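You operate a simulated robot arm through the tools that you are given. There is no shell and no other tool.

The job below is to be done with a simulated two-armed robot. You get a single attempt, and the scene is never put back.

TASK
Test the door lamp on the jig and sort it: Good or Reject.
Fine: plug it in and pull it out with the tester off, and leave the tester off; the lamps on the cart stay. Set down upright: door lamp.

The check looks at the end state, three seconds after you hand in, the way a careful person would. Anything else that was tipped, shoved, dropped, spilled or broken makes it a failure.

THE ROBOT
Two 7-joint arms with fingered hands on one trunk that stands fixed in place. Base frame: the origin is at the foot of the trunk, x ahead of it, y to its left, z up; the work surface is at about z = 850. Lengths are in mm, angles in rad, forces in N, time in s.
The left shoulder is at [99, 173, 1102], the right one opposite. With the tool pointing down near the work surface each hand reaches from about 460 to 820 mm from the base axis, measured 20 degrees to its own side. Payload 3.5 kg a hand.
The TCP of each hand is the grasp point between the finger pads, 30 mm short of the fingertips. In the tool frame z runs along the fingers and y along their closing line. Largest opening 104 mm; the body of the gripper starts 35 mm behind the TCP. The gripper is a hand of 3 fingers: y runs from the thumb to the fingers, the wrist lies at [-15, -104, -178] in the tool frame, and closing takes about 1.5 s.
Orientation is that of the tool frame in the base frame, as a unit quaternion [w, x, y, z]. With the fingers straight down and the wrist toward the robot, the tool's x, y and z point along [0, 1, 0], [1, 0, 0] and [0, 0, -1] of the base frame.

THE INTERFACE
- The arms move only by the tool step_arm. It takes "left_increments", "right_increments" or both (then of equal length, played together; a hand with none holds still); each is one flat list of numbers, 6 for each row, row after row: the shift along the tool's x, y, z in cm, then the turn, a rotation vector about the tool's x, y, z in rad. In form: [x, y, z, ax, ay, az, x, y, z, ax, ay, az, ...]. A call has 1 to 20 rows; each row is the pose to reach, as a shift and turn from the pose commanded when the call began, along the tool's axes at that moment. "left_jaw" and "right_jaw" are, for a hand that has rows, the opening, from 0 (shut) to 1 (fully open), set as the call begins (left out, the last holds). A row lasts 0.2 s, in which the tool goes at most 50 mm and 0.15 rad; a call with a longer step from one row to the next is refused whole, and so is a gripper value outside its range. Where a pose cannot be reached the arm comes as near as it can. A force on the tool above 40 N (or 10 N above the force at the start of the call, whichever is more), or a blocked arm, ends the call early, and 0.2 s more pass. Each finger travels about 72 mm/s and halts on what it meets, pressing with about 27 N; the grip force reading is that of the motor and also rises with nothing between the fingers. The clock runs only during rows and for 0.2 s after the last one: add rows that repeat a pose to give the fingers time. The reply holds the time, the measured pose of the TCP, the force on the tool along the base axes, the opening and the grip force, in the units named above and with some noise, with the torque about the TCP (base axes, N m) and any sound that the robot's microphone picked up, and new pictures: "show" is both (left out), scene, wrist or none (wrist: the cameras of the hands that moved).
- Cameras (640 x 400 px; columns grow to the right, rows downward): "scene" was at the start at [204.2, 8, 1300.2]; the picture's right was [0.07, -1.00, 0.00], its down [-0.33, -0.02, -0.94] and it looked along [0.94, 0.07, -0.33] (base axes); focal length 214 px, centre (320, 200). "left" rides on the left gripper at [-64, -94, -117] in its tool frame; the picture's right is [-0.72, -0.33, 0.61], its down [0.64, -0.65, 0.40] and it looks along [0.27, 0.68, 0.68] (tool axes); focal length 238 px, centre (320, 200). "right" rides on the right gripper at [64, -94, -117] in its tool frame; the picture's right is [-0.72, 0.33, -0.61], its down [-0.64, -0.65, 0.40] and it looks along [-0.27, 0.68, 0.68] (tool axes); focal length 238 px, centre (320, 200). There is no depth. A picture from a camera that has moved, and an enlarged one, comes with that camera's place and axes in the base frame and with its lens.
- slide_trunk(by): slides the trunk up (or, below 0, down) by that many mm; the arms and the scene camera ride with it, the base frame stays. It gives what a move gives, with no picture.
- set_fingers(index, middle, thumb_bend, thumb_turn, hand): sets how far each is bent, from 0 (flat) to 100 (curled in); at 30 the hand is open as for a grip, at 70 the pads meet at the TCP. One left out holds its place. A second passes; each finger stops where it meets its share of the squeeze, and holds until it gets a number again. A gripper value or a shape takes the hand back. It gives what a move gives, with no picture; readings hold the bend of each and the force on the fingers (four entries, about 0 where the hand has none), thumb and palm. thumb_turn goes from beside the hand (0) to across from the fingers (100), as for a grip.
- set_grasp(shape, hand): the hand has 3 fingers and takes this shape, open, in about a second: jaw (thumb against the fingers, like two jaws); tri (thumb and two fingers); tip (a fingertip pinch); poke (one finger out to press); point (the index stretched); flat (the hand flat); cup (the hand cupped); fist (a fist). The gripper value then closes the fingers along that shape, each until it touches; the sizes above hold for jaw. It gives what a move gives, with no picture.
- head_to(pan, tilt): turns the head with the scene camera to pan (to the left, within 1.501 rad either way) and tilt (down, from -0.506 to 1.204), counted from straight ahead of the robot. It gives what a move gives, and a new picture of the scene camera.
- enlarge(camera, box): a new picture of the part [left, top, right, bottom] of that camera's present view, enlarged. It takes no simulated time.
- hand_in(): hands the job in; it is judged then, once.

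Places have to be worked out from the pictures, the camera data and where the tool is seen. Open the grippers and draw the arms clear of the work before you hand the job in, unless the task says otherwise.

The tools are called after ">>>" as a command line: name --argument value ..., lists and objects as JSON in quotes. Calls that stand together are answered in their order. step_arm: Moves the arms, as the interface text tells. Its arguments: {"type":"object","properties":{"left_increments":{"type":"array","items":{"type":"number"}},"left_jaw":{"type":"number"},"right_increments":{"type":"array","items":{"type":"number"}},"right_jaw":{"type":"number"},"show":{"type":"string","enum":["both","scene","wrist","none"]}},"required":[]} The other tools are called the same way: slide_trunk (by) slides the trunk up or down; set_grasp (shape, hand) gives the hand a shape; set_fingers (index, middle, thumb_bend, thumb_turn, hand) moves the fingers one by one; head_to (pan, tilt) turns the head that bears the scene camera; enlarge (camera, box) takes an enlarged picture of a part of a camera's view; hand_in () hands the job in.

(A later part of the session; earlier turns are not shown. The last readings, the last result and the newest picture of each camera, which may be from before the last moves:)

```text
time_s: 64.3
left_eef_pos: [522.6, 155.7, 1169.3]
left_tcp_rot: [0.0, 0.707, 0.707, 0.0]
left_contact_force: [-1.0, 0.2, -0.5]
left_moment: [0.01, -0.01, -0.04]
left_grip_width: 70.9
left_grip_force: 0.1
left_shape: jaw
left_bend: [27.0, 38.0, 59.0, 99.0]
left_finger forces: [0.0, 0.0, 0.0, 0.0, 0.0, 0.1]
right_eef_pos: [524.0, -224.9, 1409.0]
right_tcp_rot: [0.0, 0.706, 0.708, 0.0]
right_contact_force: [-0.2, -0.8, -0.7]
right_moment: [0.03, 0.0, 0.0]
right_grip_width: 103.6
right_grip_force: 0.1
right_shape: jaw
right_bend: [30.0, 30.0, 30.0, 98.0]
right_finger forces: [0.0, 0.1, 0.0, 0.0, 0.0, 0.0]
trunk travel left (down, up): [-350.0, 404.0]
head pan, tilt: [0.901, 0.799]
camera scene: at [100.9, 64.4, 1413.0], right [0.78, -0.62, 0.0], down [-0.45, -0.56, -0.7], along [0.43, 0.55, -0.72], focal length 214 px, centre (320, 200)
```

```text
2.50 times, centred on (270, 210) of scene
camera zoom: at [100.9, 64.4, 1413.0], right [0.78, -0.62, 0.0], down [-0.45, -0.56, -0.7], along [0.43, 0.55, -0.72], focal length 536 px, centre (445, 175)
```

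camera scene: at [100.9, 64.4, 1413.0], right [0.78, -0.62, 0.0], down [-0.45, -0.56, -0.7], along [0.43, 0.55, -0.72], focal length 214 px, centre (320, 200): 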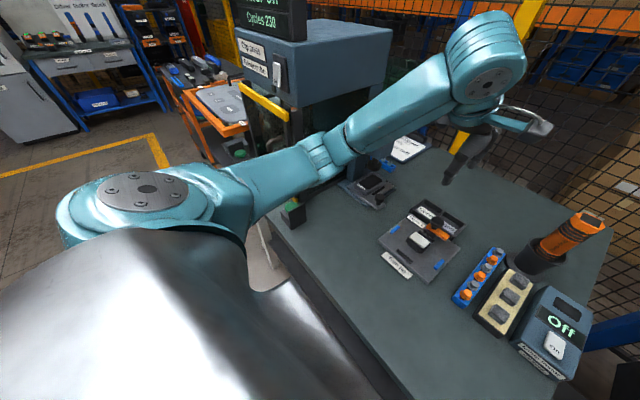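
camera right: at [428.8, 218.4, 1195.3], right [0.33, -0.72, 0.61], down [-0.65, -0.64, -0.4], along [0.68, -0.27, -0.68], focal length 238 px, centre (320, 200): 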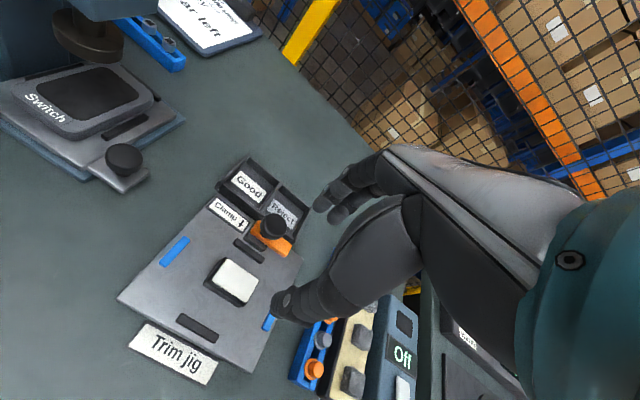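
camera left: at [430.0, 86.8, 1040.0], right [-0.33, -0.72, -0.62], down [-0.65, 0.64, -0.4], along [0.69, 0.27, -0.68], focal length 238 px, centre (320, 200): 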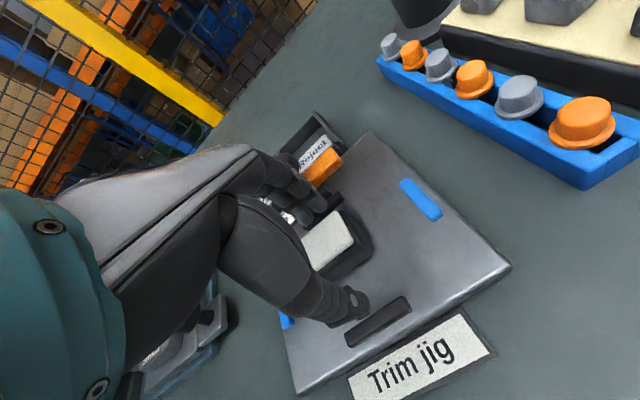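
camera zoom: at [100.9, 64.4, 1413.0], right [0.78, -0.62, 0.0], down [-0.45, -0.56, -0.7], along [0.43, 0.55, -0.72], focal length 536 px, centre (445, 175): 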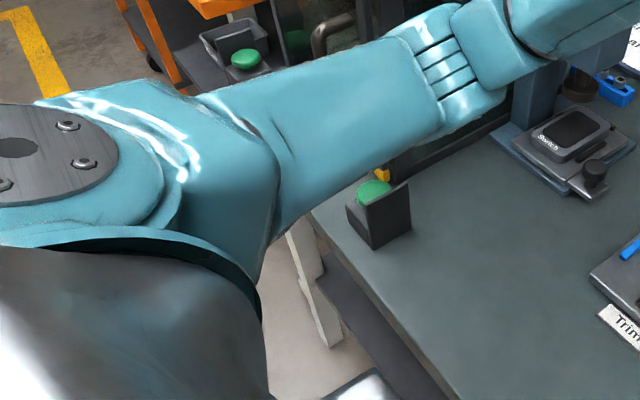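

With the trunk up, the elbow is well above the black box. Now lowering the left hand over the lamp in stages with a narrower 57 mm opening, checking for deflection.

>>> step_arm --left_increments '[0, 0.05, 4, 0, 0, 0, 0, 0.1, 8.5, 0, 0, 0, 0, 0.14, 13, 0, 0, 0, 0, 0.14, 17.0, 0, 0, 0, 0, 0.14, 17.0, 0, 0, 0]' --left_jaw 0.55 --show "scene"

>>> enlarge --camera "left" --box '[280, 170, 430, 320]'

```text
time_s: 65.5
left_eef_pos: [523.3, 156.4, 998.3]
left_tcp_rot: [0.0, 0.707, 0.708, 0.0]
left_contact_force: [0.0, 0.1, 0.9]
left_moment: [0.0, 0.01, 0.02]
left_grip_width: 57.7
left_grip_force: 0.0
left_shape: jaw
left_bend: [74.0, 42.0, 67.0, 100.0]
left_finger forces: [0.0, 0.0, 0.0, 0.0, 0.0, 0.1]
right_eef_pos: [522.2, -226.2, 1409.7]
right_tcp_rot: [0.0, 0.707, 0.707, 0.0]
right_contact_force: [-0.2, -0.9, 0.5]
right_moment: [0.01, -0.02, 0.01]
right_grip_width: 103.8
right_grip_force: 0.0
right_shape: jaw
right_bend: [30.0, 30.0, 30.0, 98.0]
right_finger forces: [0.0, 0.0, 0.0, 0.0, 0.0, 0.1]
trunk travel left (down, up): [-350.0, 404.0]
head pan, tilt: [0.901, 0.799]
camera scene: at [100.9, 64.4, 1413.0], right [0.78, -0.62, 0.0], down [-0.45, -0.56, -0.7], along [0.43, 0.55, -0.72], focal length 214 px, centre (320, 200)
```

scene: 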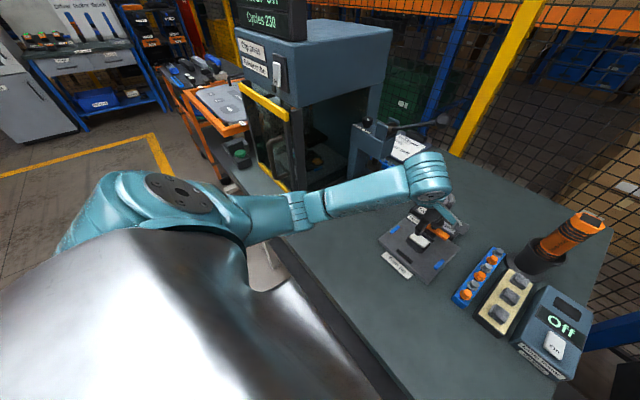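

```text
2.67 times, centred on (355, 245) of left
camera zoom: at [429.7, 91.7, 1116.2], right [-0.33, -0.72, -0.61], down [-0.65, 0.64, -0.4], along [0.68, 0.27, -0.68], focal length 636 px, centre (227, 80)
```

zoom: 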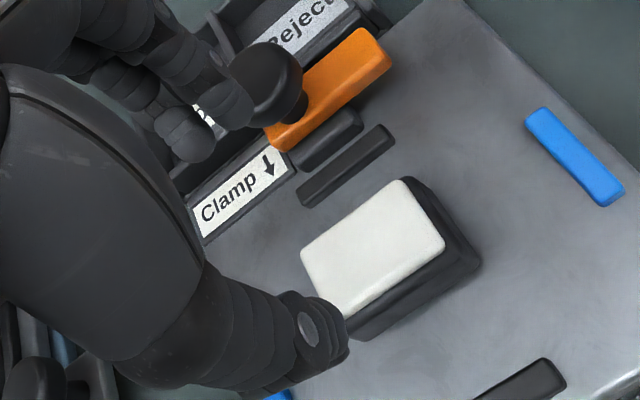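

The elbow is now about 80 mm above the black box and the camera pose is steady. Lowering further in two stages.

>>> step_arm --left_increments '[0, 0, 2.0, 0, 0, 0, 0, 0, 4.0, 0, 0, 0, 0, 0, 5.5, 0, 0, 0, 0, 0, 5.5, 0, 0, 0]' --show "scene"

>>> enlarge --camera "left" --box '[280, 190, 430, 330]'

```text
time_s: 66.5
left_eef_pos: [523.5, 155.4, 944.3]
left_tcp_rot: [0.001, 0.706, 0.708, -0.001]
left_contact_force: [-0.8, -0.7, -0.4]
left_moment: [0.03, -0.02, -0.02]
left_grip_width: 57.7
left_grip_force: 0.1
left_shape: jaw
left_bend: [74.0, 42.0, 67.0, 100.0]
left_finger forces: [0.0, 0.0, 0.0, 0.0, 0.0, 0.0]
right_eef_pos: [523.8, -225.6, 1409.5]
right_tcp_rot: [0.0, 0.707, 0.708, 0.0]
right_contact_force: [0.0, 0.7, 0.0]
right_moment: [-0.02, -0.01, 0.04]
right_grip_width: 103.5
right_grip_force: 0.1
right_shape: jaw
right_bend: [30.0, 30.0, 30.0, 98.0]
right_finger forces: [0.1, 0.1, 0.0, 0.0, 0.0, 0.0]
trunk travel left (down, up): [-350.0, 404.0]
head pan, tilt: [0.901, 0.799]
camera scene: at [100.9, 64.4, 1413.0], right [0.78, -0.62, 0.0], down [-0.45, -0.56, -0.7], along [0.43, 0.55, -0.72], focal length 214 px, centre (320, 200)
```

scene: 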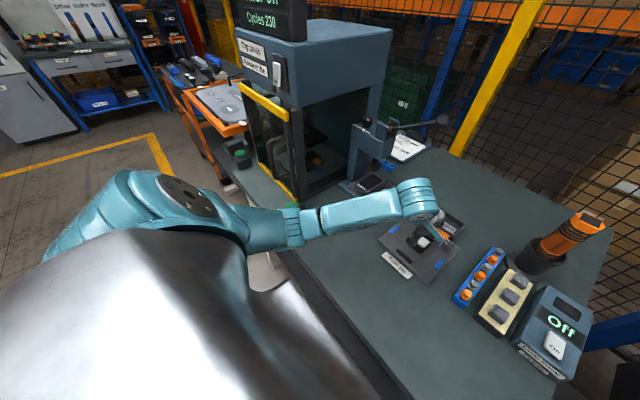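

```text
2.86 times, centred on (355, 260) of left
camera zoom: at [429.3, 91.5, 1061.5], right [-0.33, -0.72, -0.61], down [-0.65, 0.64, -0.4], along [0.68, 0.27, -0.68], focal length 681 px, centre (220, 29)
```

zoom: 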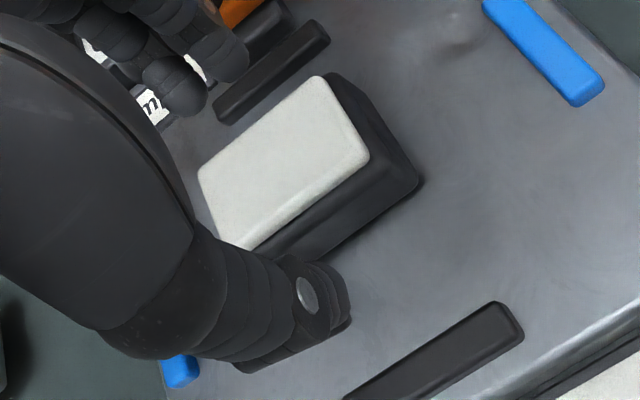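

No deflection so far. Lowering the last 22 mm to grip height.

>>> step_arm --left_increments '[0, 0, 1.0, 0, 0, 0, 0, 0, 1.8, 0, 0, 0, 0, 0, 2.2, 0, 0, 0, 0, 0, 2.2, 0, 0, 0]' --show "scene"

>>> enlarge --camera "left" --box '[280, 190, 430, 330]'

>>> enlarge --camera "scene" --box '[220, 150, 340, 270]'

```text
time_s: 67.5
left_eef_pos: [524.3, 156.0, 922.8]
left_tcp_rot: [0.0, 0.707, 0.707, 0.0]
left_contact_force: [0.5, 0.5, -0.6]
left_moment: [0.0, 0.05, -0.01]
left_grip_width: 57.5
left_grip_force: 0.0
left_shape: jaw
left_bend: [74.0, 42.0, 67.0, 100.0]
left_finger forces: [0.1, 0.1, 0.1, 0.0, 0.0, 0.0]
right_eef_pos: [524.2, -225.3, 1408.9]
right_tcp_rot: [0.001, 0.707, 0.707, 0.0]
right_contact_force: [-0.3, 0.4, -0.5]
right_moment: [0.02, 0.01, 0.0]
right_grip_width: 103.6
right_grip_force: 0.0
right_shape: jaw
right_bend: [30.0, 30.0, 30.0, 98.0]
right_finger forces: [0.0, 0.0, 0.0, 0.1, 0.0, 0.0]
trunk travel left (down, up): [-350.0, 404.0]
head pan, tilt: [0.901, 0.799]
camera scene: at [100.9, 64.4, 1413.0], right [0.78, -0.62, 0.0], down [-0.45, -0.56, -0.7], along [0.43, 0.55, -0.72], focal length 214 px, centre (320, 200)
```

scene: 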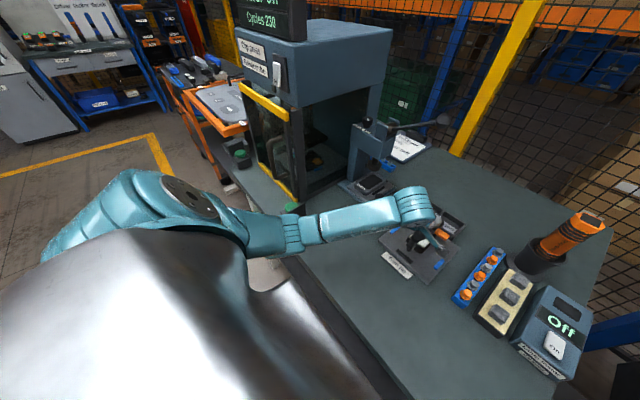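

```text
2.86 times, centred on (355, 260) of left
camera zoom: at [431.0, 91.5, 1040.1], right [-0.33, -0.72, -0.61], down [-0.65, 0.64, -0.4], along [0.68, 0.27, -0.68], focal length 681 px, centre (220, 29)
```

zoom: 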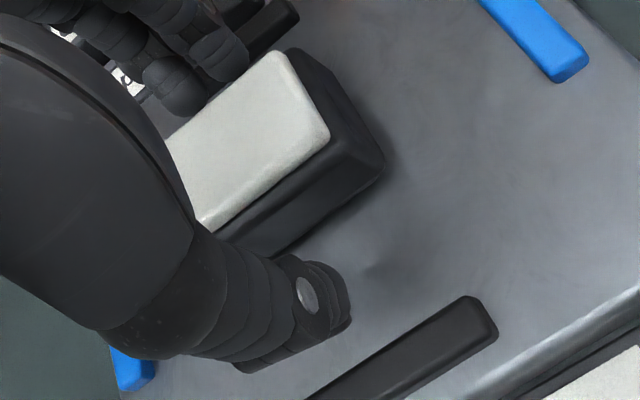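

```text
3.33 times, centred on (280, 210) of scene
camera zoom: at [100.9, 64.4, 1413.0], right [0.78, -0.62, 0.0], down [-0.45, -0.56, -0.7], along [0.43, 0.55, -0.72], focal length 715 px, centre (453, 167)
```

zoom: 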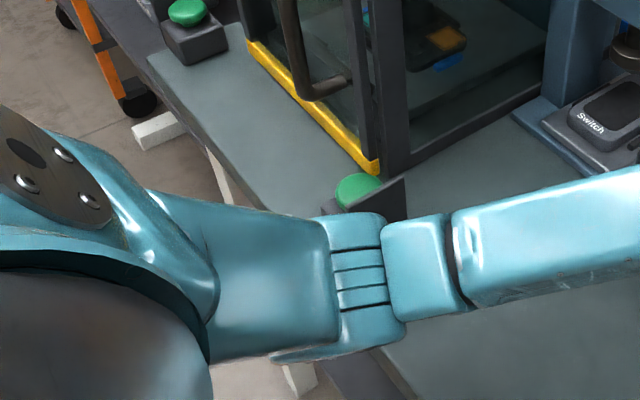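

At grip height with no deflection and no contact. Closing the left hand on the lamp body.

>>> step_arm --left_increments '[0, 0, 0, 0, 0, 0, 0, 0, 0, 0, 0, 0, 0, 0, 0, 0, 0, 0, 0, 0, 0, 0, 0, 0, 0, 0, 0, 0, 0, 0]' --left_jaw 0.2 --show "wrist"

>>> enlarge --camera "left" --box '[280, 190, 430, 330]'

```text
time_s: 68.8
left_eef_pos: [524.7, 155.8, 923.0]
left_tcp_rot: [0.0, 0.708, 0.706, 0.0]
left_contact_force: [-1.0, 0.6, 0.1]
left_moment: [-0.03, 0.01, 0.01]
left_grip_width: 30.1
left_grip_force: 26.9
left_shape: jaw
left_bend: [74.0, 54.0, 74.0, 100.0]
left_finger forces: [15.7, 8.6, 0.1, 0.0, 24.4, 0.0]
right_eef_pos: [525.0, -223.8, 1409.2]
right_tcp_rot: [-0.001, 0.707, 0.707, 0.001]
right_contact_force: [0.0, 0.2, 0.0]
right_moment: [0.03, -0.05, 0.01]
right_grip_width: 103.7
right_grip_force: 0.1
right_shape: jaw
right_bend: [30.0, 30.0, 30.0, 98.0]
right_finger forces: [0.1, 0.1, 0.0, 0.0, 0.0, 0.0]
trunk travel left (down, up): [-350.0, 404.0]
head pan, tilt: [0.901, 0.799]
camera left: at [431.0, 91.5, 1040.1], right [-0.33, -0.72, -0.61], down [-0.65, 0.64, -0.4], along [0.68, 0.27, -0.68], focal length 238 px, centre (320, 200)
```

left: 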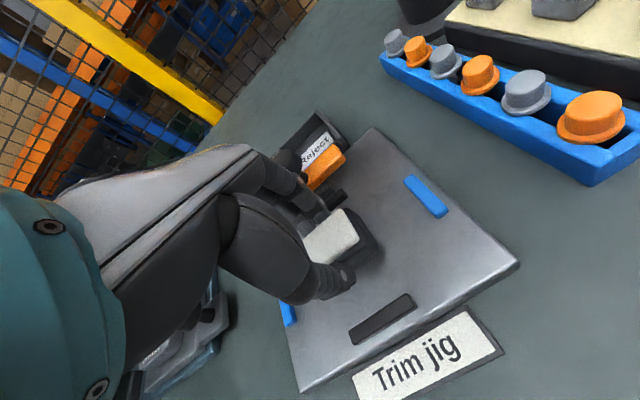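

```text
2.86 times, centred on (355, 260) of left
camera zoom: at [431.0, 91.5, 1040.1], right [-0.33, -0.72, -0.61], down [-0.65, 0.64, -0.4], along [0.68, 0.27, -0.68], focal length 681 px, centre (220, 29)
```

zoom: 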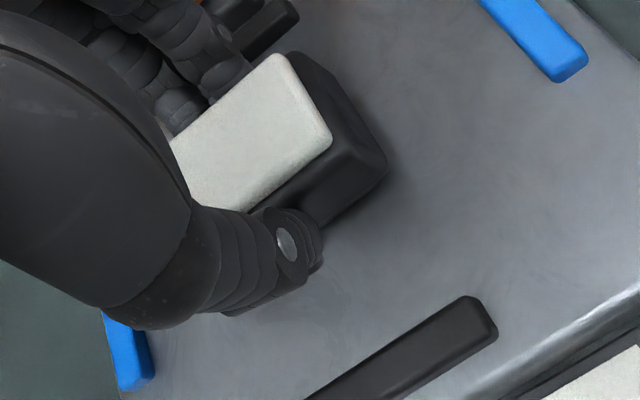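

Gripped with balanced forces. Lifting straight up 120 mm.

>>> step_arm --left_increments '[0, 0, -0.5, 0, 0, 0, 0, 0, -1.5, 0, 0, 0, 0, 0, -4.0, 0, 0, 0, 0, 0, -8.0, 0, 0, 0, 0, 0, -12.0, 0, 0, 0, 0, 0, -12.0, 0, 0, 0]' --show "wrist"

>>> head_to --pan 0.2 --tilt 0.85

>>> enlarge --camera "left" --box '[260, 130, 430, 300]'

```text
time_s: 70.2
left_eef_pos: [522.1, 154.6, 1044.1]
left_tcp_rot: [-0.001, 0.707, 0.707, 0.0]
left_contact_force: [0.6, -0.1, 0.1]
left_moment: [0.0, 0.01, 0.04]
left_grip_width: 30.4
left_grip_force: 26.7
left_shape: jaw
left_bend: [74.0, 54.0, 74.0, 100.0]
left_finger forces: [15.7, 8.6, 0.1, 0.1, 24.3, 0.1]
right_eef_pos: [524.1, -225.9, 1409.2]
right_tcp_rot: [-0.001, 0.707, 0.707, 0.0]
right_contact_force: [0.6, 0.0, 0.1]
right_moment: [-0.01, 0.01, -0.01]
right_grip_width: 103.5
right_grip_force: 0.1
right_shape: jaw
right_bend: [30.0, 30.0, 30.0, 98.0]
right_finger forces: [0.0, 0.1, 0.1, 0.0, 0.1, 0.0]
trunk travel left (down, up): [-350.0, 404.0]
head pan, tilt: [0.901, 0.799]
camera left: at [429.6, 90.6, 1160.3], right [-0.33, -0.72, -0.61], down [-0.65, 0.64, -0.4], along [0.68, 0.27, -0.68], focal length 238 px, centre (320, 200)
```

left: 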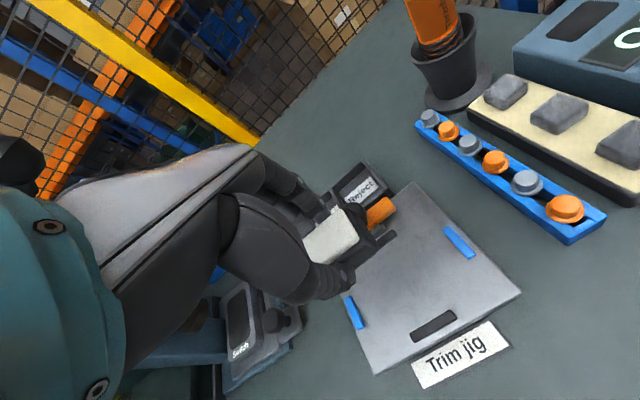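

```text
time_s: 71.2
left_eef_pos: [522.9, 154.5, 1042.8]
left_tcp_rot: [-0.001, 0.707, 0.707, -0.001]
left_contact_force: [-1.1, 0.6, 0.1]
left_moment: [0.02, 0.0, -0.02]
left_grip_width: 30.3
left_grip_force: 27.3
left_shape: jaw
left_bend: [74.0, 54.0, 74.0, 100.0]
left_finger forces: [15.8, 8.6, 0.0, 0.0, 24.3, 0.1]
right_eef_pos: [523.7, -225.6, 1409.2]
right_tcp_rot: [0.0, 0.707, 0.707, -0.001]
right_contact_force: [0.7, -0.1, 0.0]
right_moment: [-0.02, -0.04, 0.0]
right_grip_width: 103.7
right_grip_force: 0.1
right_shape: jaw
right_bend: [30.0, 30.0, 30.0, 98.0]
right_finger forces: [0.1, 0.0, 0.1, 0.1, 0.1, 0.0]
trunk travel left (down, up): [-350.0, 404.0]
head pan, tilt: [0.201, 0.85]
camera scene: at [127.5, 16.8, 1408.9], right [0.2, -0.98, 0.0], down [-0.74, -0.15, -0.66], along [0.65, 0.13, -0.75], focal length 214 px, centre (320, 200)
```

scene: 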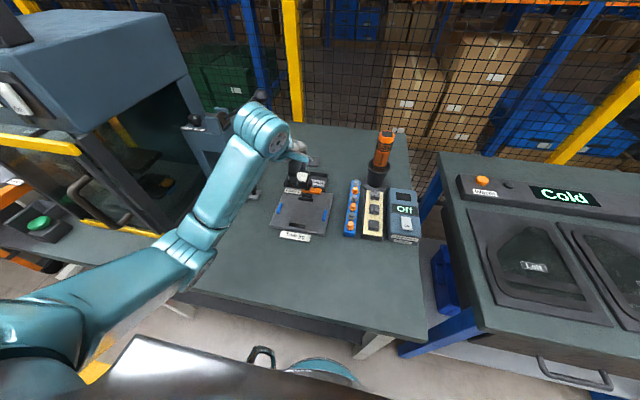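

```text
2.35 times, centred on (345, 215) of left
camera zoom: at [429.7, 90.4, 1159.9], right [-0.33, -0.72, -0.61], down [-0.65, 0.64, -0.4], along [0.68, 0.27, -0.68], focal length 561 px, centre (261, 165)
```

zoom: 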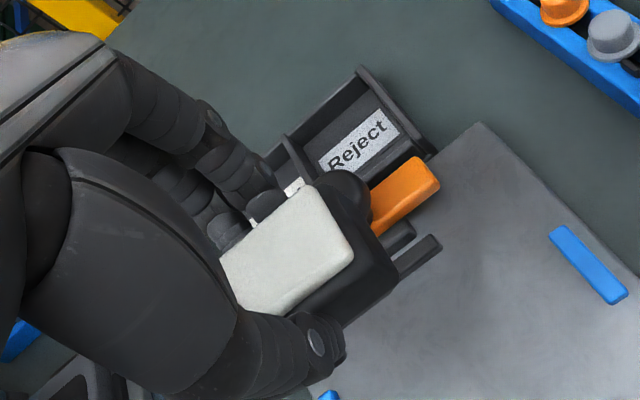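

Lamp is in the left hand. I make the Reject compartment centre about (674.5, 137.5) with rim z about 874. Moving over it at the same height.

>>> step_arm --left_increments '[-0.4, 4.0, 0, 0, 0, 0, -0.8, 8.0, 0, 0, 0, 0, -1.2, 12.0, 0, 0, 0, 0, -1.6, 15.35, 0, 0, 0, 0, -1.6, 15.35, 0, 0, 0, 0]' --show "both"

>>> enlarge --camera "left" --box '[280, 170, 430, 320]'

>>> enlarge --camera "scene" --box '[260, 130, 360, 230]'

```text
time_s: 72.4
left_eef_pos: [674.9, 139.0, 1043.9]
left_tcp_rot: [0.0, 0.707, 0.707, 0.0]
left_contact_force: [-0.1, 0.5, 0.0]
left_moment: [0.03, 0.0, 0.04]
left_grip_width: 30.2
left_grip_force: 27.4
left_shape: jaw
left_bend: [74.0, 54.0, 74.0, 100.0]
left_finger forces: [15.8, 8.5, 0.0, 0.0, 24.3, 0.0]
right_eef_pos: [523.1, -224.4, 1409.3]
right_tcp_rot: [-0.001, 0.707, 0.707, 0.0]
right_contact_force: [-0.3, 0.1, 0.5]
right_moment: [0.02, 0.01, 0.02]
right_grip_width: 103.6
right_grip_force: 0.1
right_shape: jaw
right_bend: [30.0, 30.0, 30.0, 98.0]
right_finger forces: [0.1, 0.0, 0.0, 0.0, 0.0, 0.0]
trunk travel left (down, up): [-350.0, 404.0]
head pan, tilt: [0.201, 0.85]
camera scene: at [127.4, 16.9, 1408.9], right [0.2, -0.98, 0.0], down [-0.74, -0.15, -0.66], along [0.65, 0.13, -0.75], focal length 214 px, centre (320, 200)
camera left: at [582.5, 75.0, 1161.5], right [-0.33, -0.72, -0.61], down [-0.65, 0.64, -0.4], along [0.68, 0.27, -0.68], focal length 238 px, centre (320, 200)
```

scene: 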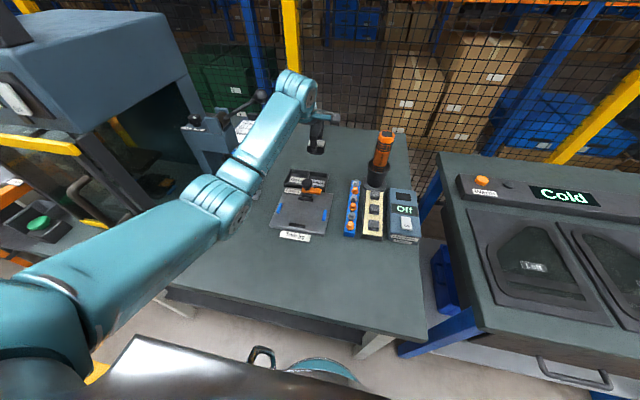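
left: 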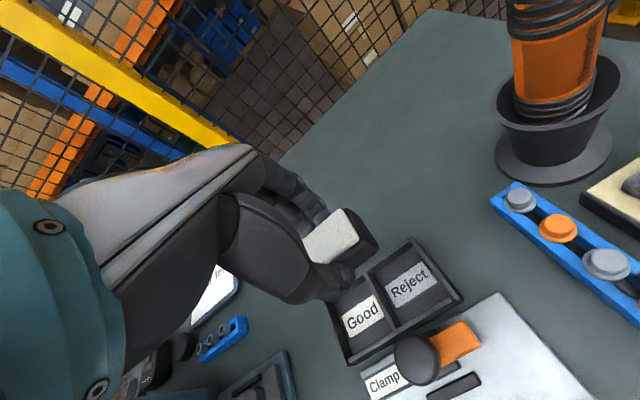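

```text
2.67 times, centred on (355, 245) of left
camera zoom: at [582.5, 75.0, 1161.5], right [-0.33, -0.72, -0.61], down [-0.65, 0.64, -0.4], along [0.68, 0.27, -0.68], focal length 636 px, centre (227, 80)
```

zoom: 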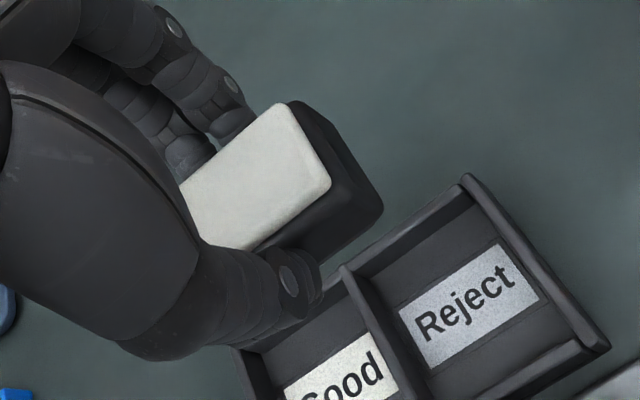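

```text
4.00 times, centred on (310, 180) of scene
camera zoom: at [127.4, 16.9, 1408.9], right [0.2, -0.98, 0.0], down [-0.74, -0.15, -0.66], along [0.65, 0.13, -0.75], focal length 858 px, centre (360, 280)
```

zoom: 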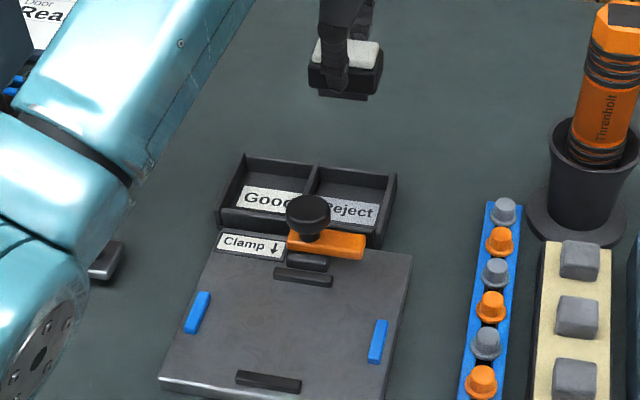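

Reachable without any warning. The lamp is nearly centred over the Reject compartment; I'll lower to about 35 mm above the rim and check the alignment.

>>> step_arm --left_increments '[0.05, 0, 3.0, 0, 0, 0, 0.08, 0, 6.0, 0, 0, 0, 0.08, 0, 8.5, 0, 0, 0, 0.08, 0, 8.5, 0, 0, 0]' --show "both"

>>> enlarge --camera "left" --box '[290, 180, 420, 310]'

>>> enlarge --camera "scene" --box '[275, 140, 345, 210]'

>>> enlarge --camera "right" --box '[0, 60, 160, 200]'

```text
time_s: 73.4
left_eef_pos: [675.6, 137.9, 959.0]
left_tcp_rot: [0.0, 0.707, 0.707, 0.0]
left_contact_force: [1.4, -0.9, -0.8]
left_moment: [-0.05, 0.0, -0.01]
left_grip_width: 30.4
left_grip_force: 26.8
left_shape: jaw
left_bend: [74.0, 54.0, 74.0, 100.0]
left_finger forces: [15.8, 8.5, 0.1, 0.0, 24.3, 0.0]
right_eef_pos: [524.5, -223.7, 1409.8]
right_tcp_rot: [0.0, 0.707, 0.707, 0.0]
right_contact_force: [-0.7, -0.2, -0.3]
right_moment: [0.01, 0.0, 0.01]
right_grip_width: 103.7
right_grip_force: 0.1
right_shape: jaw
right_bend: [30.0, 30.0, 30.0, 98.0]
right_finger forces: [0.0, 0.0, 0.1, 0.0, 0.1, 0.0]
trunk travel left (down, up): [-350.0, 404.0]
head pan, tilt: [0.201, 0.85]
camera scene: at [127.3, 16.7, 1409.0], right [0.2, -0.98, 0.0], down [-0.74, -0.15, -0.66], along [0.65, 0.13, -0.75], focal length 214 px, centre (320, 200)
camera left: at [582.9, 74.1, 1076.4], right [-0.33, -0.72, -0.61], down [-0.65, 0.64, -0.4], along [0.68, 0.27, -0.68], focal length 238 px, centre (320, 200)
```

scene: 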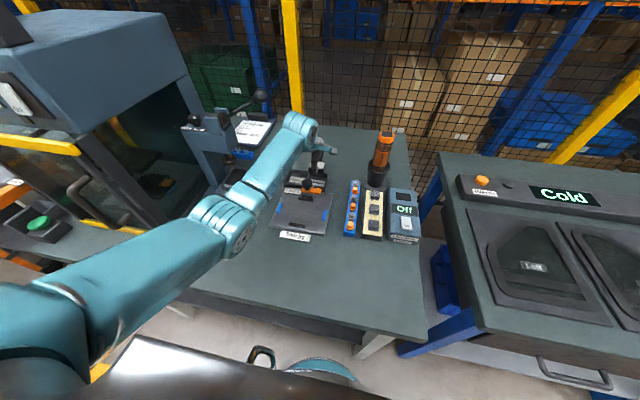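
left: 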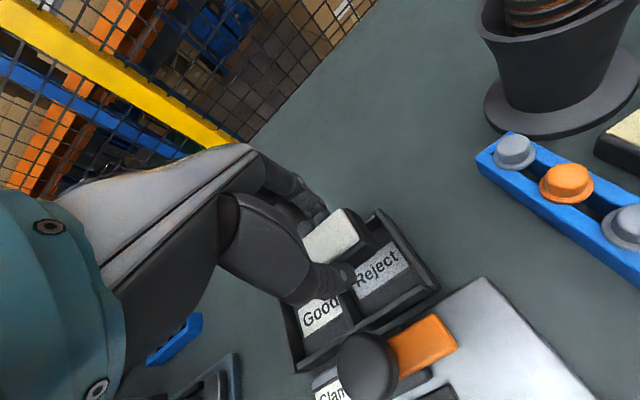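

```text
3.08 times, centred on (355, 245) of left
camera zoom: at [582.9, 74.1, 1076.4], right [-0.33, -0.72, -0.61], down [-0.65, 0.64, -0.4], along [0.68, 0.27, -0.68], focal length 733 px, centre (212, 62)
```

zoom: 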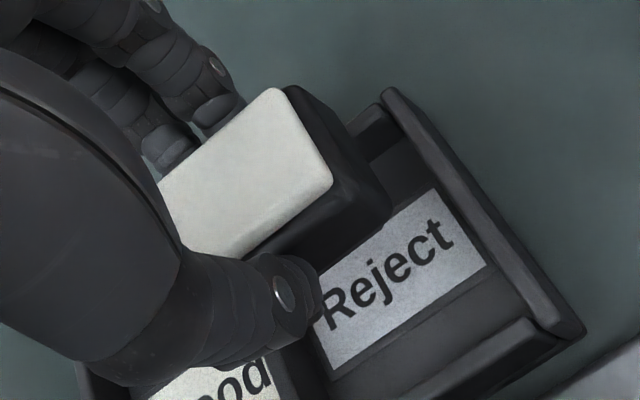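

```text
5.71 times, centred on (310, 175) of scene
camera zoom: at [127.3, 16.7, 1409.0], right [0.2, -0.98, 0.0], down [-0.74, -0.15, -0.66], along [0.65, 0.13, -0.75], focal length 1226 px, centre (377, 343)
```

zoom: 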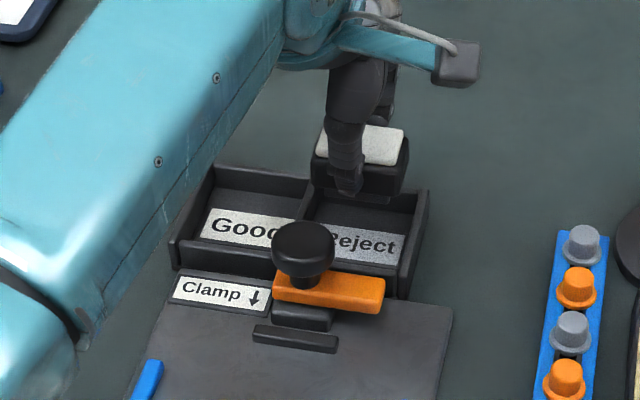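

```text
2.86 times, centred on (80, 130) of right
camera zoom: at [428.8, -161.9, 1525.2], right [0.33, -0.72, 0.61], down [-0.65, -0.64, -0.4], along [0.68, -0.27, -0.68], focal length 681 px, centre (1006, 400)
```

zoom: 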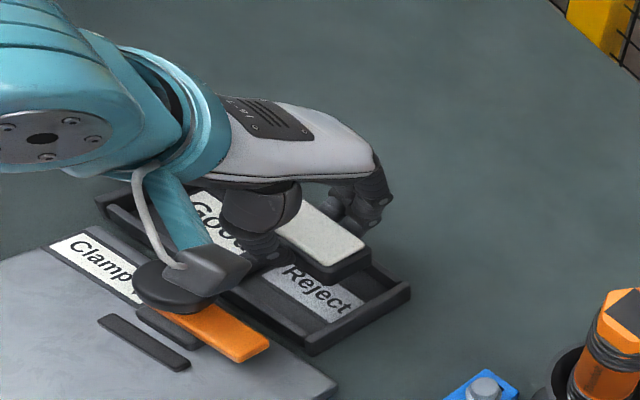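

The lamp is nearly over the compartment, but I want a tighter alignment check. Zooming on the tray and lamp from the scene and left cameras.

>>> enlarge --camera "scene" --box '[282, 155, 332, 195]'

>>> enlarge --camera "left" --box '[330, 190, 450, 330]'

>>> enlarge --camera "right" --box '[30, 90, 110, 150]'

```text
10.00 times, centred on (307, 175) of scene
camera zoom: at [127.3, 16.7, 1409.0], right [0.2, -0.98, 0.0], down [-0.74, -0.15, -0.66], along [0.65, 0.13, -0.75], focal length 2145 px, centre (450, 450)
```

zoom: 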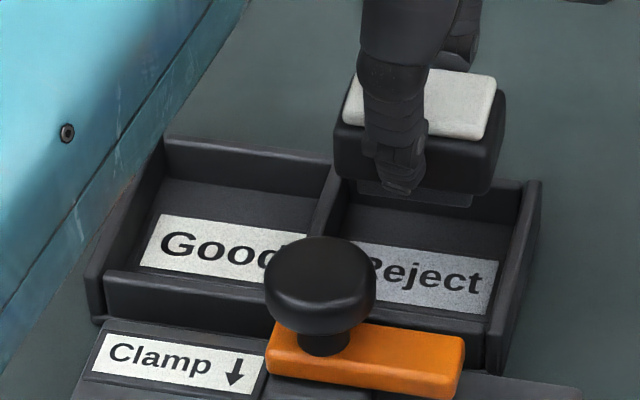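

```text
2.86 times, centred on (390, 260) of left
camera zoom: at [582.9, 74.1, 1076.4], right [-0.33, -0.72, -0.61], down [-0.65, 0.64, -0.4], along [0.68, 0.27, -0.68], focal length 681 px, centre (120, 29)
```

zoom: 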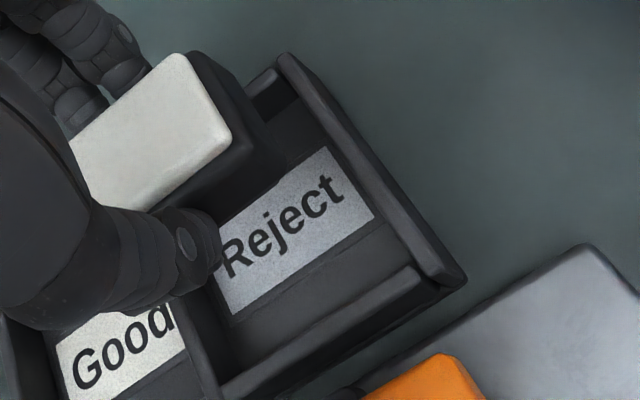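

```text
6.67 times, centred on (70, 120) of right
camera zoom: at [428.8, -161.9, 1525.2], right [0.33, -0.72, 0.61], down [-0.65, -0.64, -0.4], along [0.68, -0.27, -0.68], focal length 1589 px, centre (1987, 733)
```

zoom: 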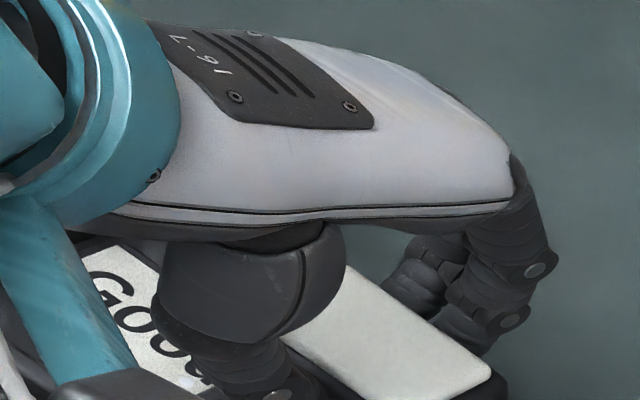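

Triangulating rim and label: the rim is at z about 883, floor about 863, compartment centre near (675, 139.5). The lamp needs about +3 mm in y. I'll shift and lower to a few millimetres above the floor.

>>> step_arm --left_increments '[0.3, -0.05, 0.3, 0, 0, 0, 0.3, -0.05, 1.5, 0, 0, 0, 0.3, -0.05, 2.8, 0, 0, 0, 0.3, -0.05, 3.7, 0, 0, 0, 0.3, -0.05, 3.7, 0, 0, 0]' --show "wrist"

>>> enlarge --camera "left" --box '[300, 180, 430, 310]'

>>> enlarge --camera "scene" --box '[282, 155, 332, 195]'

```text
time_s: 74.6
left_eef_pos: [675.6, 142.0, 920.3]
left_tcp_rot: [-0.001, 0.707, 0.707, -0.001]
left_contact_force: [0.7, 0.1, -0.1]
left_moment: [-0.03, -0.04, 0.01]
left_grip_width: 30.4
left_grip_force: 27.7
left_shape: jaw
left_bend: [74.0, 54.0, 74.0, 100.0]
left_finger forces: [15.9, 8.5, 0.1, 0.1, 24.3, 0.0]
right_eef_pos: [523.5, -225.1, 1409.8]
right_tcp_rot: [-0.001, 0.707, 0.707, 0.0]
right_contact_force: [0.0, 0.1, 0.1]
right_moment: [0.01, 0.02, 0.03]
right_grip_width: 103.5
right_grip_force: 0.0
right_shape: jaw
right_bend: [30.0, 30.0, 30.0, 98.0]
right_finger forces: [0.1, 0.1, 0.0, 0.1, 0.0, 0.0]
trunk travel left (down, up): [-350.0, 404.0]
head pan, tilt: [0.201, 0.85]
camera left: at [583.4, 77.8, 1037.9], right [-0.33, -0.72, -0.61], down [-0.65, 0.64, -0.4], along [0.68, 0.27, -0.68], focal length 238 px, centre (320, 200)
```

left: 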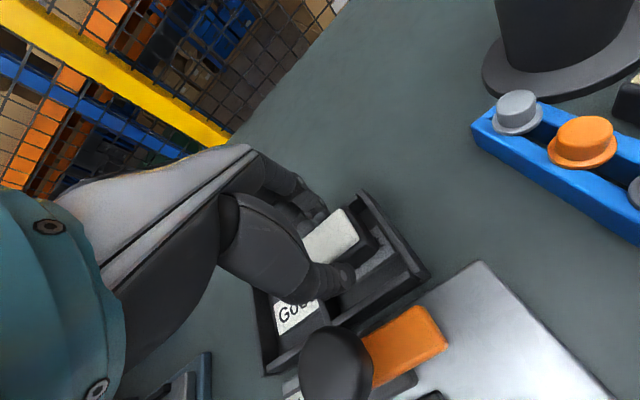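

```text
3.08 times, centred on (365, 245) of left
camera zoom: at [583.4, 77.8, 1037.9], right [-0.33, -0.72, -0.61], down [-0.65, 0.64, -0.4], along [0.68, 0.27, -0.68], focal length 733 px, centre (182, 62)
```

zoom: 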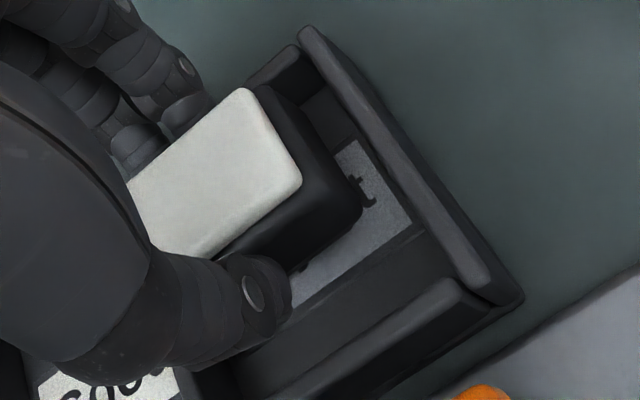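

```text
10.00 times, centred on (307, 175) of scene
camera zoom: at [127.4, 16.8, 1409.0], right [0.2, -0.98, 0.0], down [-0.74, -0.15, -0.66], along [0.65, 0.13, -0.75], focal length 2145 px, centre (450, 450)
```

zoom: 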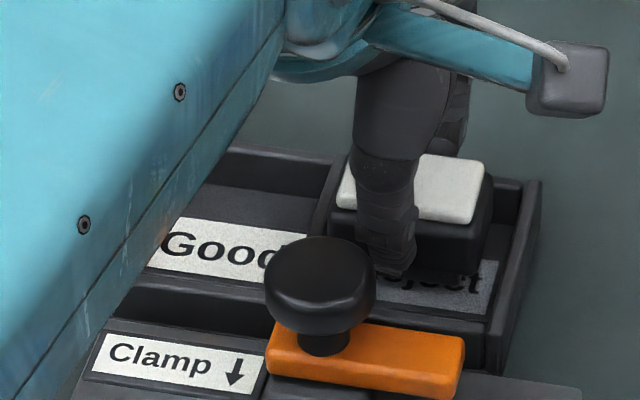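

The lamp is within the compartment with clearance around it. Lowering in small steps until the foot touches the floor.

>>> step_arm --left_increments '[0, 0, 0.2, 0, 0, 0, 0, 0, 0.4, 0, 0, 0, 0, 0, 0.4, 0, 0, 0]' --show "none"

>>> step_arm --left_increments '[0, 0, 0.2, 0, 0, 0, 0, 0, 0.2, 0, 0, 0]' --show "none"

```text
time_s: 75.4
left_eef_pos: [677.4, 142.8, 916.1]
left_tcp_rot: [-0.001, 0.708, 0.707, 0.0]
left_contact_force: [-0.3, 0.1, -0.7]
left_moment: [0.0, -0.02, 0.02]
left_grip_width: 29.9
left_grip_force: 27.1
left_shape: jaw
left_bend: [74.0, 54.0, 74.0, 100.0]
left_finger forces: [15.8, 8.5, 0.0, 0.0, 24.3, 0.0]
right_eef_pos: [523.9, -225.3, 1409.3]
right_tcp_rot: [0.0, 0.707, 0.707, 0.0]
right_contact_force: [-0.3, -0.6, 0.1]
right_moment: [-0.03, -0.01, 0.0]
right_grip_width: 103.4
right_grip_force: 0.0
right_shape: jaw
right_bend: [30.0, 30.0, 30.0, 98.0]
right_finger forces: [0.0, 0.0, 0.0, 0.0, 0.1, 0.0]
trunk travel left (down, up): [-350.0, 404.0]
head pan, tilt: [0.201, 0.85]
```

```text
time_s: 76.0
left_eef_pos: [677.5, 142.2, 915.3]
left_tcp_rot: [-0.002, 0.707, 0.707, 0.0]
left_contact_force: [-0.9, 0.0, -0.2]
left_moment: [0.0, 0.0, 0.02]
left_grip_width: 30.1
left_grip_force: 27.1
left_shape: jaw
left_bend: [74.0, 54.0, 74.0, 100.0]
left_finger forces: [15.8, 8.4, 0.0, 0.0, 24.3, 0.1]
right_eef_pos: [522.7, -224.8, 1409.8]
right_tcp_rot: [-0.001, 0.707, 0.707, 0.0]
right_contact_force: [0.4, 0.6, 0.1]
right_moment: [0.03, 0.02, 0.02]
right_grip_width: 103.7
right_grip_force: 0.1
right_shape: jaw
right_bend: [30.0, 30.0, 30.0, 98.0]
right_finger forces: [0.0, 0.1, 0.0, 0.1, 0.1, 0.1]
trunk travel left (down, up): [-350.0, 404.0]
head pan, tilt: [0.201, 0.85]
```

No contact yet; continuing down 2 mm at a time.

>>> step_arm --left_increments '[0, 0, 0.1, 0, 0, 0, 0, 0, 0.2, 0, 0, 0, 0, 0, 0.2, 0, 0, 0]' --show "none"

>>> step_arm --left_increments '[0, 0, 0.1, 0, 0, 0, 0, 0, 0.2, 0, 0, 0, 0, 0, 0.2, 0, 0, 0]' --show "none"

>>> enlarge --camera "left" --box '[300, 180, 430, 310]'

>>> enlarge --camera "scene" --box '[282, 155, 332, 195]'

```text
time_s: 76.8
left_eef_pos: [677.2, 143.1, 913.5]
left_tcp_rot: [-0.001, 0.707, 0.707, -0.001]
left_contact_force: [0.7, 0.0, -0.6]
left_moment: [0.02, 0.02, 0.02]
left_grip_width: 30.1
left_grip_force: 27.1
left_shape: jaw
left_bend: [74.0, 54.0, 74.0, 100.0]
left_finger forces: [15.9, 8.5, 0.0, 0.1, 24.3, 0.1]
right_eef_pos: [523.2, -225.2, 1409.0]
right_tcp_rot: [0.0, 0.707, 0.707, 0.0]
right_contact_force: [-0.9, 0.0, -0.4]
right_moment: [0.01, 0.01, -0.02]
right_grip_width: 103.6
right_grip_force: 0.1
right_shape: jaw
right_bend: [30.0, 30.0, 30.0, 98.0]
right_finger forces: [0.1, 0.0, 0.0, 0.0, 0.0, 0.1]
trunk travel left (down, up): [-350.0, 404.0]
head pan, tilt: [0.201, 0.85]
```

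```text
time_s: 77.6
left_eef_pos: [677.5, 142.9, 911.3]
left_tcp_rot: [0.001, 0.707, 0.707, 0.001]
left_contact_force: [-0.7, 0.1, 5.2]
left_moment: [0.01, -0.01, 0.0]
left_grip_width: 30.2
left_grip_force: 27.4
left_shape: jaw
left_bend: [74.0, 54.0, 74.0, 100.0]
left_finger forces: [16.3, 8.8, 0.1, 0.1, 25.5, 0.0]
right_eef_pos: [522.6, -225.7, 1409.2]
right_tcp_rot: [0.0, 0.708, 0.707, 0.0]
right_contact_force: [-0.1, 0.1, -0.4]
right_moment: [-0.03, -0.02, -0.01]
right_grip_width: 103.5
right_grip_force: 0.0
right_shape: jaw
right_bend: [30.0, 30.0, 30.0, 98.0]
right_finger forces: [0.0, 0.0, 0.0, 0.1, 0.0, 0.1]
trunk travel left (down, up): [-350.0, 404.0]
head pan, tilt: [0.201, 0.85]
```

```text
3.08 times, centred on (365, 245) of left
camera zoom: at [583.9, 78.7, 1029.2], right [-0.33, -0.72, -0.61], down [-0.65, 0.64, -0.41], along [0.68, 0.27, -0.68], focal length 733 px, centre (182, 62)
```

zoom: 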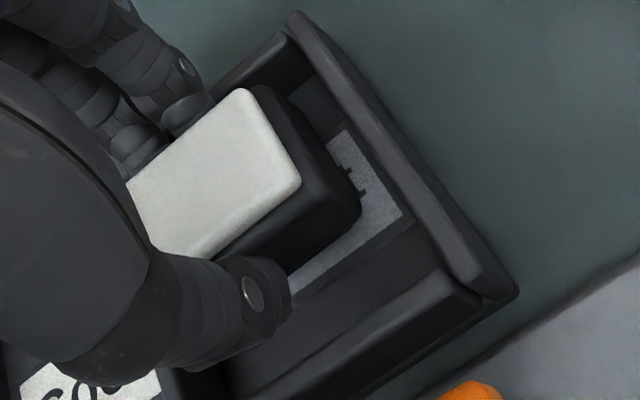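

```text
10.00 times, centred on (307, 175) of scene
camera zoom: at [126.8, 16.8, 1409.1], right [0.2, -0.98, 0.0], down [-0.74, -0.15, -0.66], along [0.65, 0.13, -0.75], focal length 2145 px, centre (450, 450)
```

zoom: 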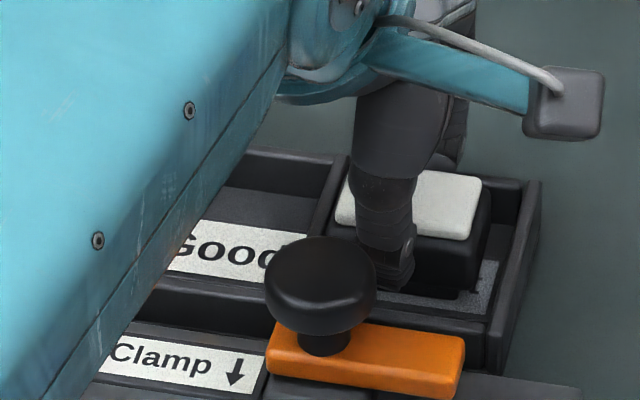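

Contact at 5 N with the lamp upright on the compartment floor. I'll ease the press slightly and open only a little, to keep the fingers off the tray walls.

>>> step_arm --left_increments '[0, 0, -0.08, 0, 0, 0, 0, 0, -0.08, 0, 0, 0]' --show "none"

>>> step_arm --left_increments '[0, 0, 0, 0, 0, 0, 0, 0, 0, 0, 0, 0, 0, 0, 0, 0, 0, 0, 0, 0, 0, 0, 0, 0]' --left_jaw 0.43 --show "wrist"

>>> enlarge --camera "left" --box '[300, 180, 430, 310]'

>>> enlarge --camera "scene" --box '[282, 155, 332, 195]'

```text
time_s: 78.2
left_eef_pos: [677.8, 143.4, 912.2]
left_tcp_rot: [0.0, 0.707, 0.707, 0.0]
left_contact_force: [-0.4, 0.9, 2.7]
left_moment: [0.0, -0.04, 0.02]
left_grip_width: 30.6
left_grip_force: 26.8
left_shape: jaw
left_bend: [74.0, 54.0, 74.0, 100.0]
left_finger forces: [16.3, 8.8, 0.0, 0.1, 25.2, 0.1]
right_eef_pos: [522.8, -225.8, 1409.6]
right_tcp_rot: [0.0, 0.707, 0.708, 0.0]
right_contact_force: [0.0, -0.3, -0.4]
right_moment: [0.01, -0.01, -0.03]
right_grip_width: 103.5
right_grip_force: 0.1
right_shape: jaw
right_bend: [30.0, 30.0, 30.0, 98.0]
right_finger forces: [0.0, 0.0, 0.0, 0.1, 0.0, 0.1]
trunk travel left (down, up): [-350.0, 404.0]
head pan, tilt: [0.201, 0.85]
```

```text
time_s: 79.2
left_eef_pos: [676.6, 142.4, 911.4]
left_tcp_rot: [-0.001, 0.707, 0.707, -0.001]
left_contact_force: [-4.8, -0.7, -0.3]
left_moment: [0.01, 0.12, -0.05]
left_grip_width: 42.4
left_grip_force: 0.0
left_shape: jaw
left_bend: [74.0, 50.0, 72.0, 100.0]
left_finger forces: [2.2, 2.9, 0.1, 0.0, 0.0, 0.0]
right_eef_pos: [523.6, -224.8, 1407.9]
right_tcp_rot: [0.0, 0.708, 0.707, 0.0]
right_contact_force: [-0.4, 0.9, -0.6]
right_moment: [0.05, 0.0, 0.0]
right_grip_width: 103.6
right_grip_force: 0.0
right_shape: jaw
right_bend: [30.0, 30.0, 30.0, 98.0]
right_finger forces: [0.0, 0.1, 0.1, 0.1, 0.0, 0.0]
trunk travel left (down, up): [-350.0, 404.0]
head pan, tilt: [0.201, 0.85]
camera left: at [583.5, 78.5, 1028.9], right [-0.33, -0.72, -0.61], down [-0.65, 0.64, -0.4], along [0.68, 0.27, -0.68], focal length 238 px, centre (320, 200)
```

left: 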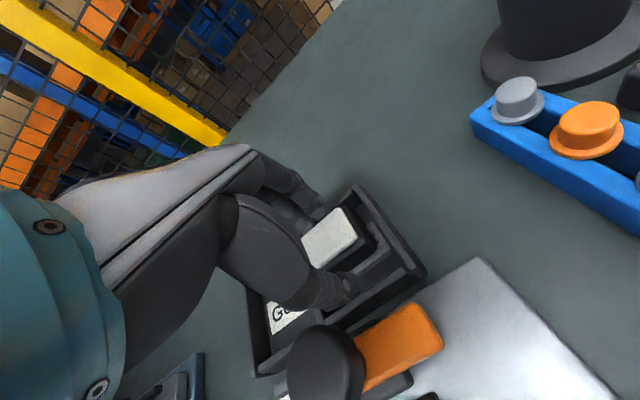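

```text
3.08 times, centred on (365, 245) of left
camera zoom: at [583.5, 78.5, 1028.9], right [-0.33, -0.72, -0.61], down [-0.65, 0.64, -0.4], along [0.68, 0.27, -0.68], focal length 733 px, centre (182, 62)
```

zoom: 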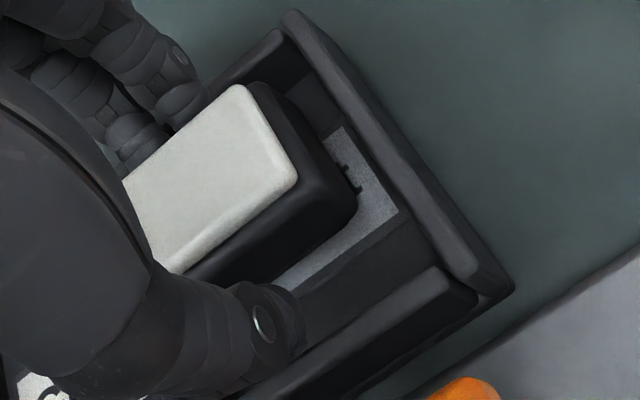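

```text
10.00 times, centred on (307, 175) of scene
camera zoom: at [126.8, 16.8, 1409.0], right [0.2, -0.98, 0.0], down [-0.74, -0.15, -0.66], along [0.65, 0.13, -0.75], focal length 2145 px, centre (450, 450)
```

zoom: 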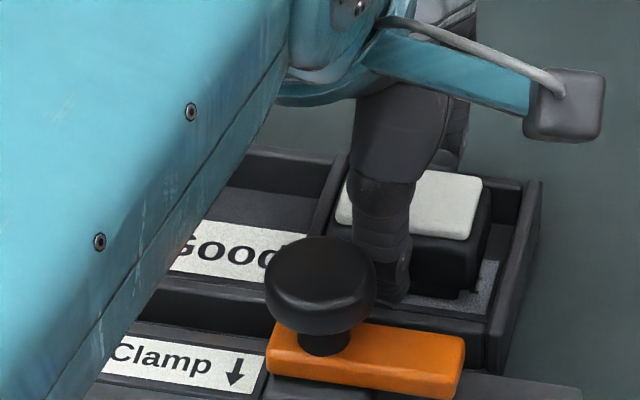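

The lamp is released, but the fingers are lightly touching the far wall of the tray (5 N in x); the tray hasn't moved. I'll shift the hand 2.5 mm back toward the robot to clear the wall before lifting.

>>> step_arm --left_increments '[0, -0.12, 0, 0, 0, 0, 0, -0.25, 0, 0, 0, 0, 0, -0.25, 0, 0, 0, 0]' --show "none"

>>> enlarge --camera "left" --box '[300, 180, 430, 310]'

```text
time_s: 80.0
left_eef_pos: [674.7, 142.6, 912.4]
left_tcp_rot: [0.001, 0.707, 0.707, 0.0]
left_contact_force: [-0.8, 0.5, 3.4]
left_moment: [0.01, -0.08, -0.01]
left_grip_width: 44.1
left_grip_force: 0.1
left_shape: jaw
left_bend: [74.0, 48.0, 72.0, 100.0]
left_finger forces: [1.2, 1.7, 0.0, 0.0, 0.6, 0.0]
right_eef_pos: [523.0, -224.7, 1409.2]
right_tcp_rot: [0.0, 0.707, 0.707, 0.001]
right_contact_force: [-0.3, -0.1, -0.2]
right_moment: [0.04, -0.03, 0.0]
right_grip_width: 103.5
right_grip_force: 0.1
right_shape: jaw
right_bend: [30.0, 30.0, 30.0, 98.0]
right_finger forces: [0.0, 0.1, 0.1, 0.1, 0.1, 0.0]
trunk travel left (down, up): [-350.0, 404.0]
head pan, tilt: [0.201, 0.85]
```

```text
3.08 times, centred on (365, 245) of left
camera zoom: at [581.7, 78.6, 1029.8], right [-0.33, -0.72, -0.61], down [-0.65, 0.64, -0.41], along [0.68, 0.27, -0.68], focal length 733 px, centre (182, 62)
```

zoom: 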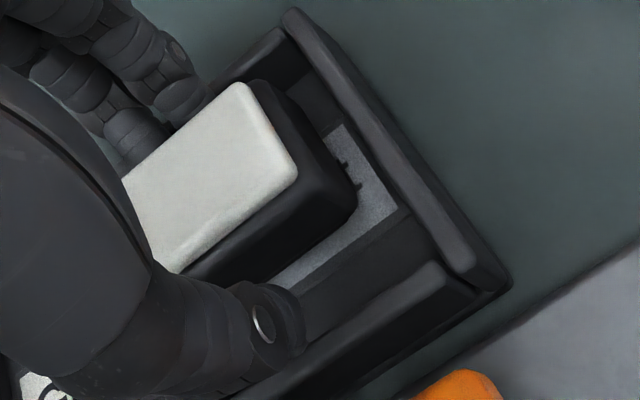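

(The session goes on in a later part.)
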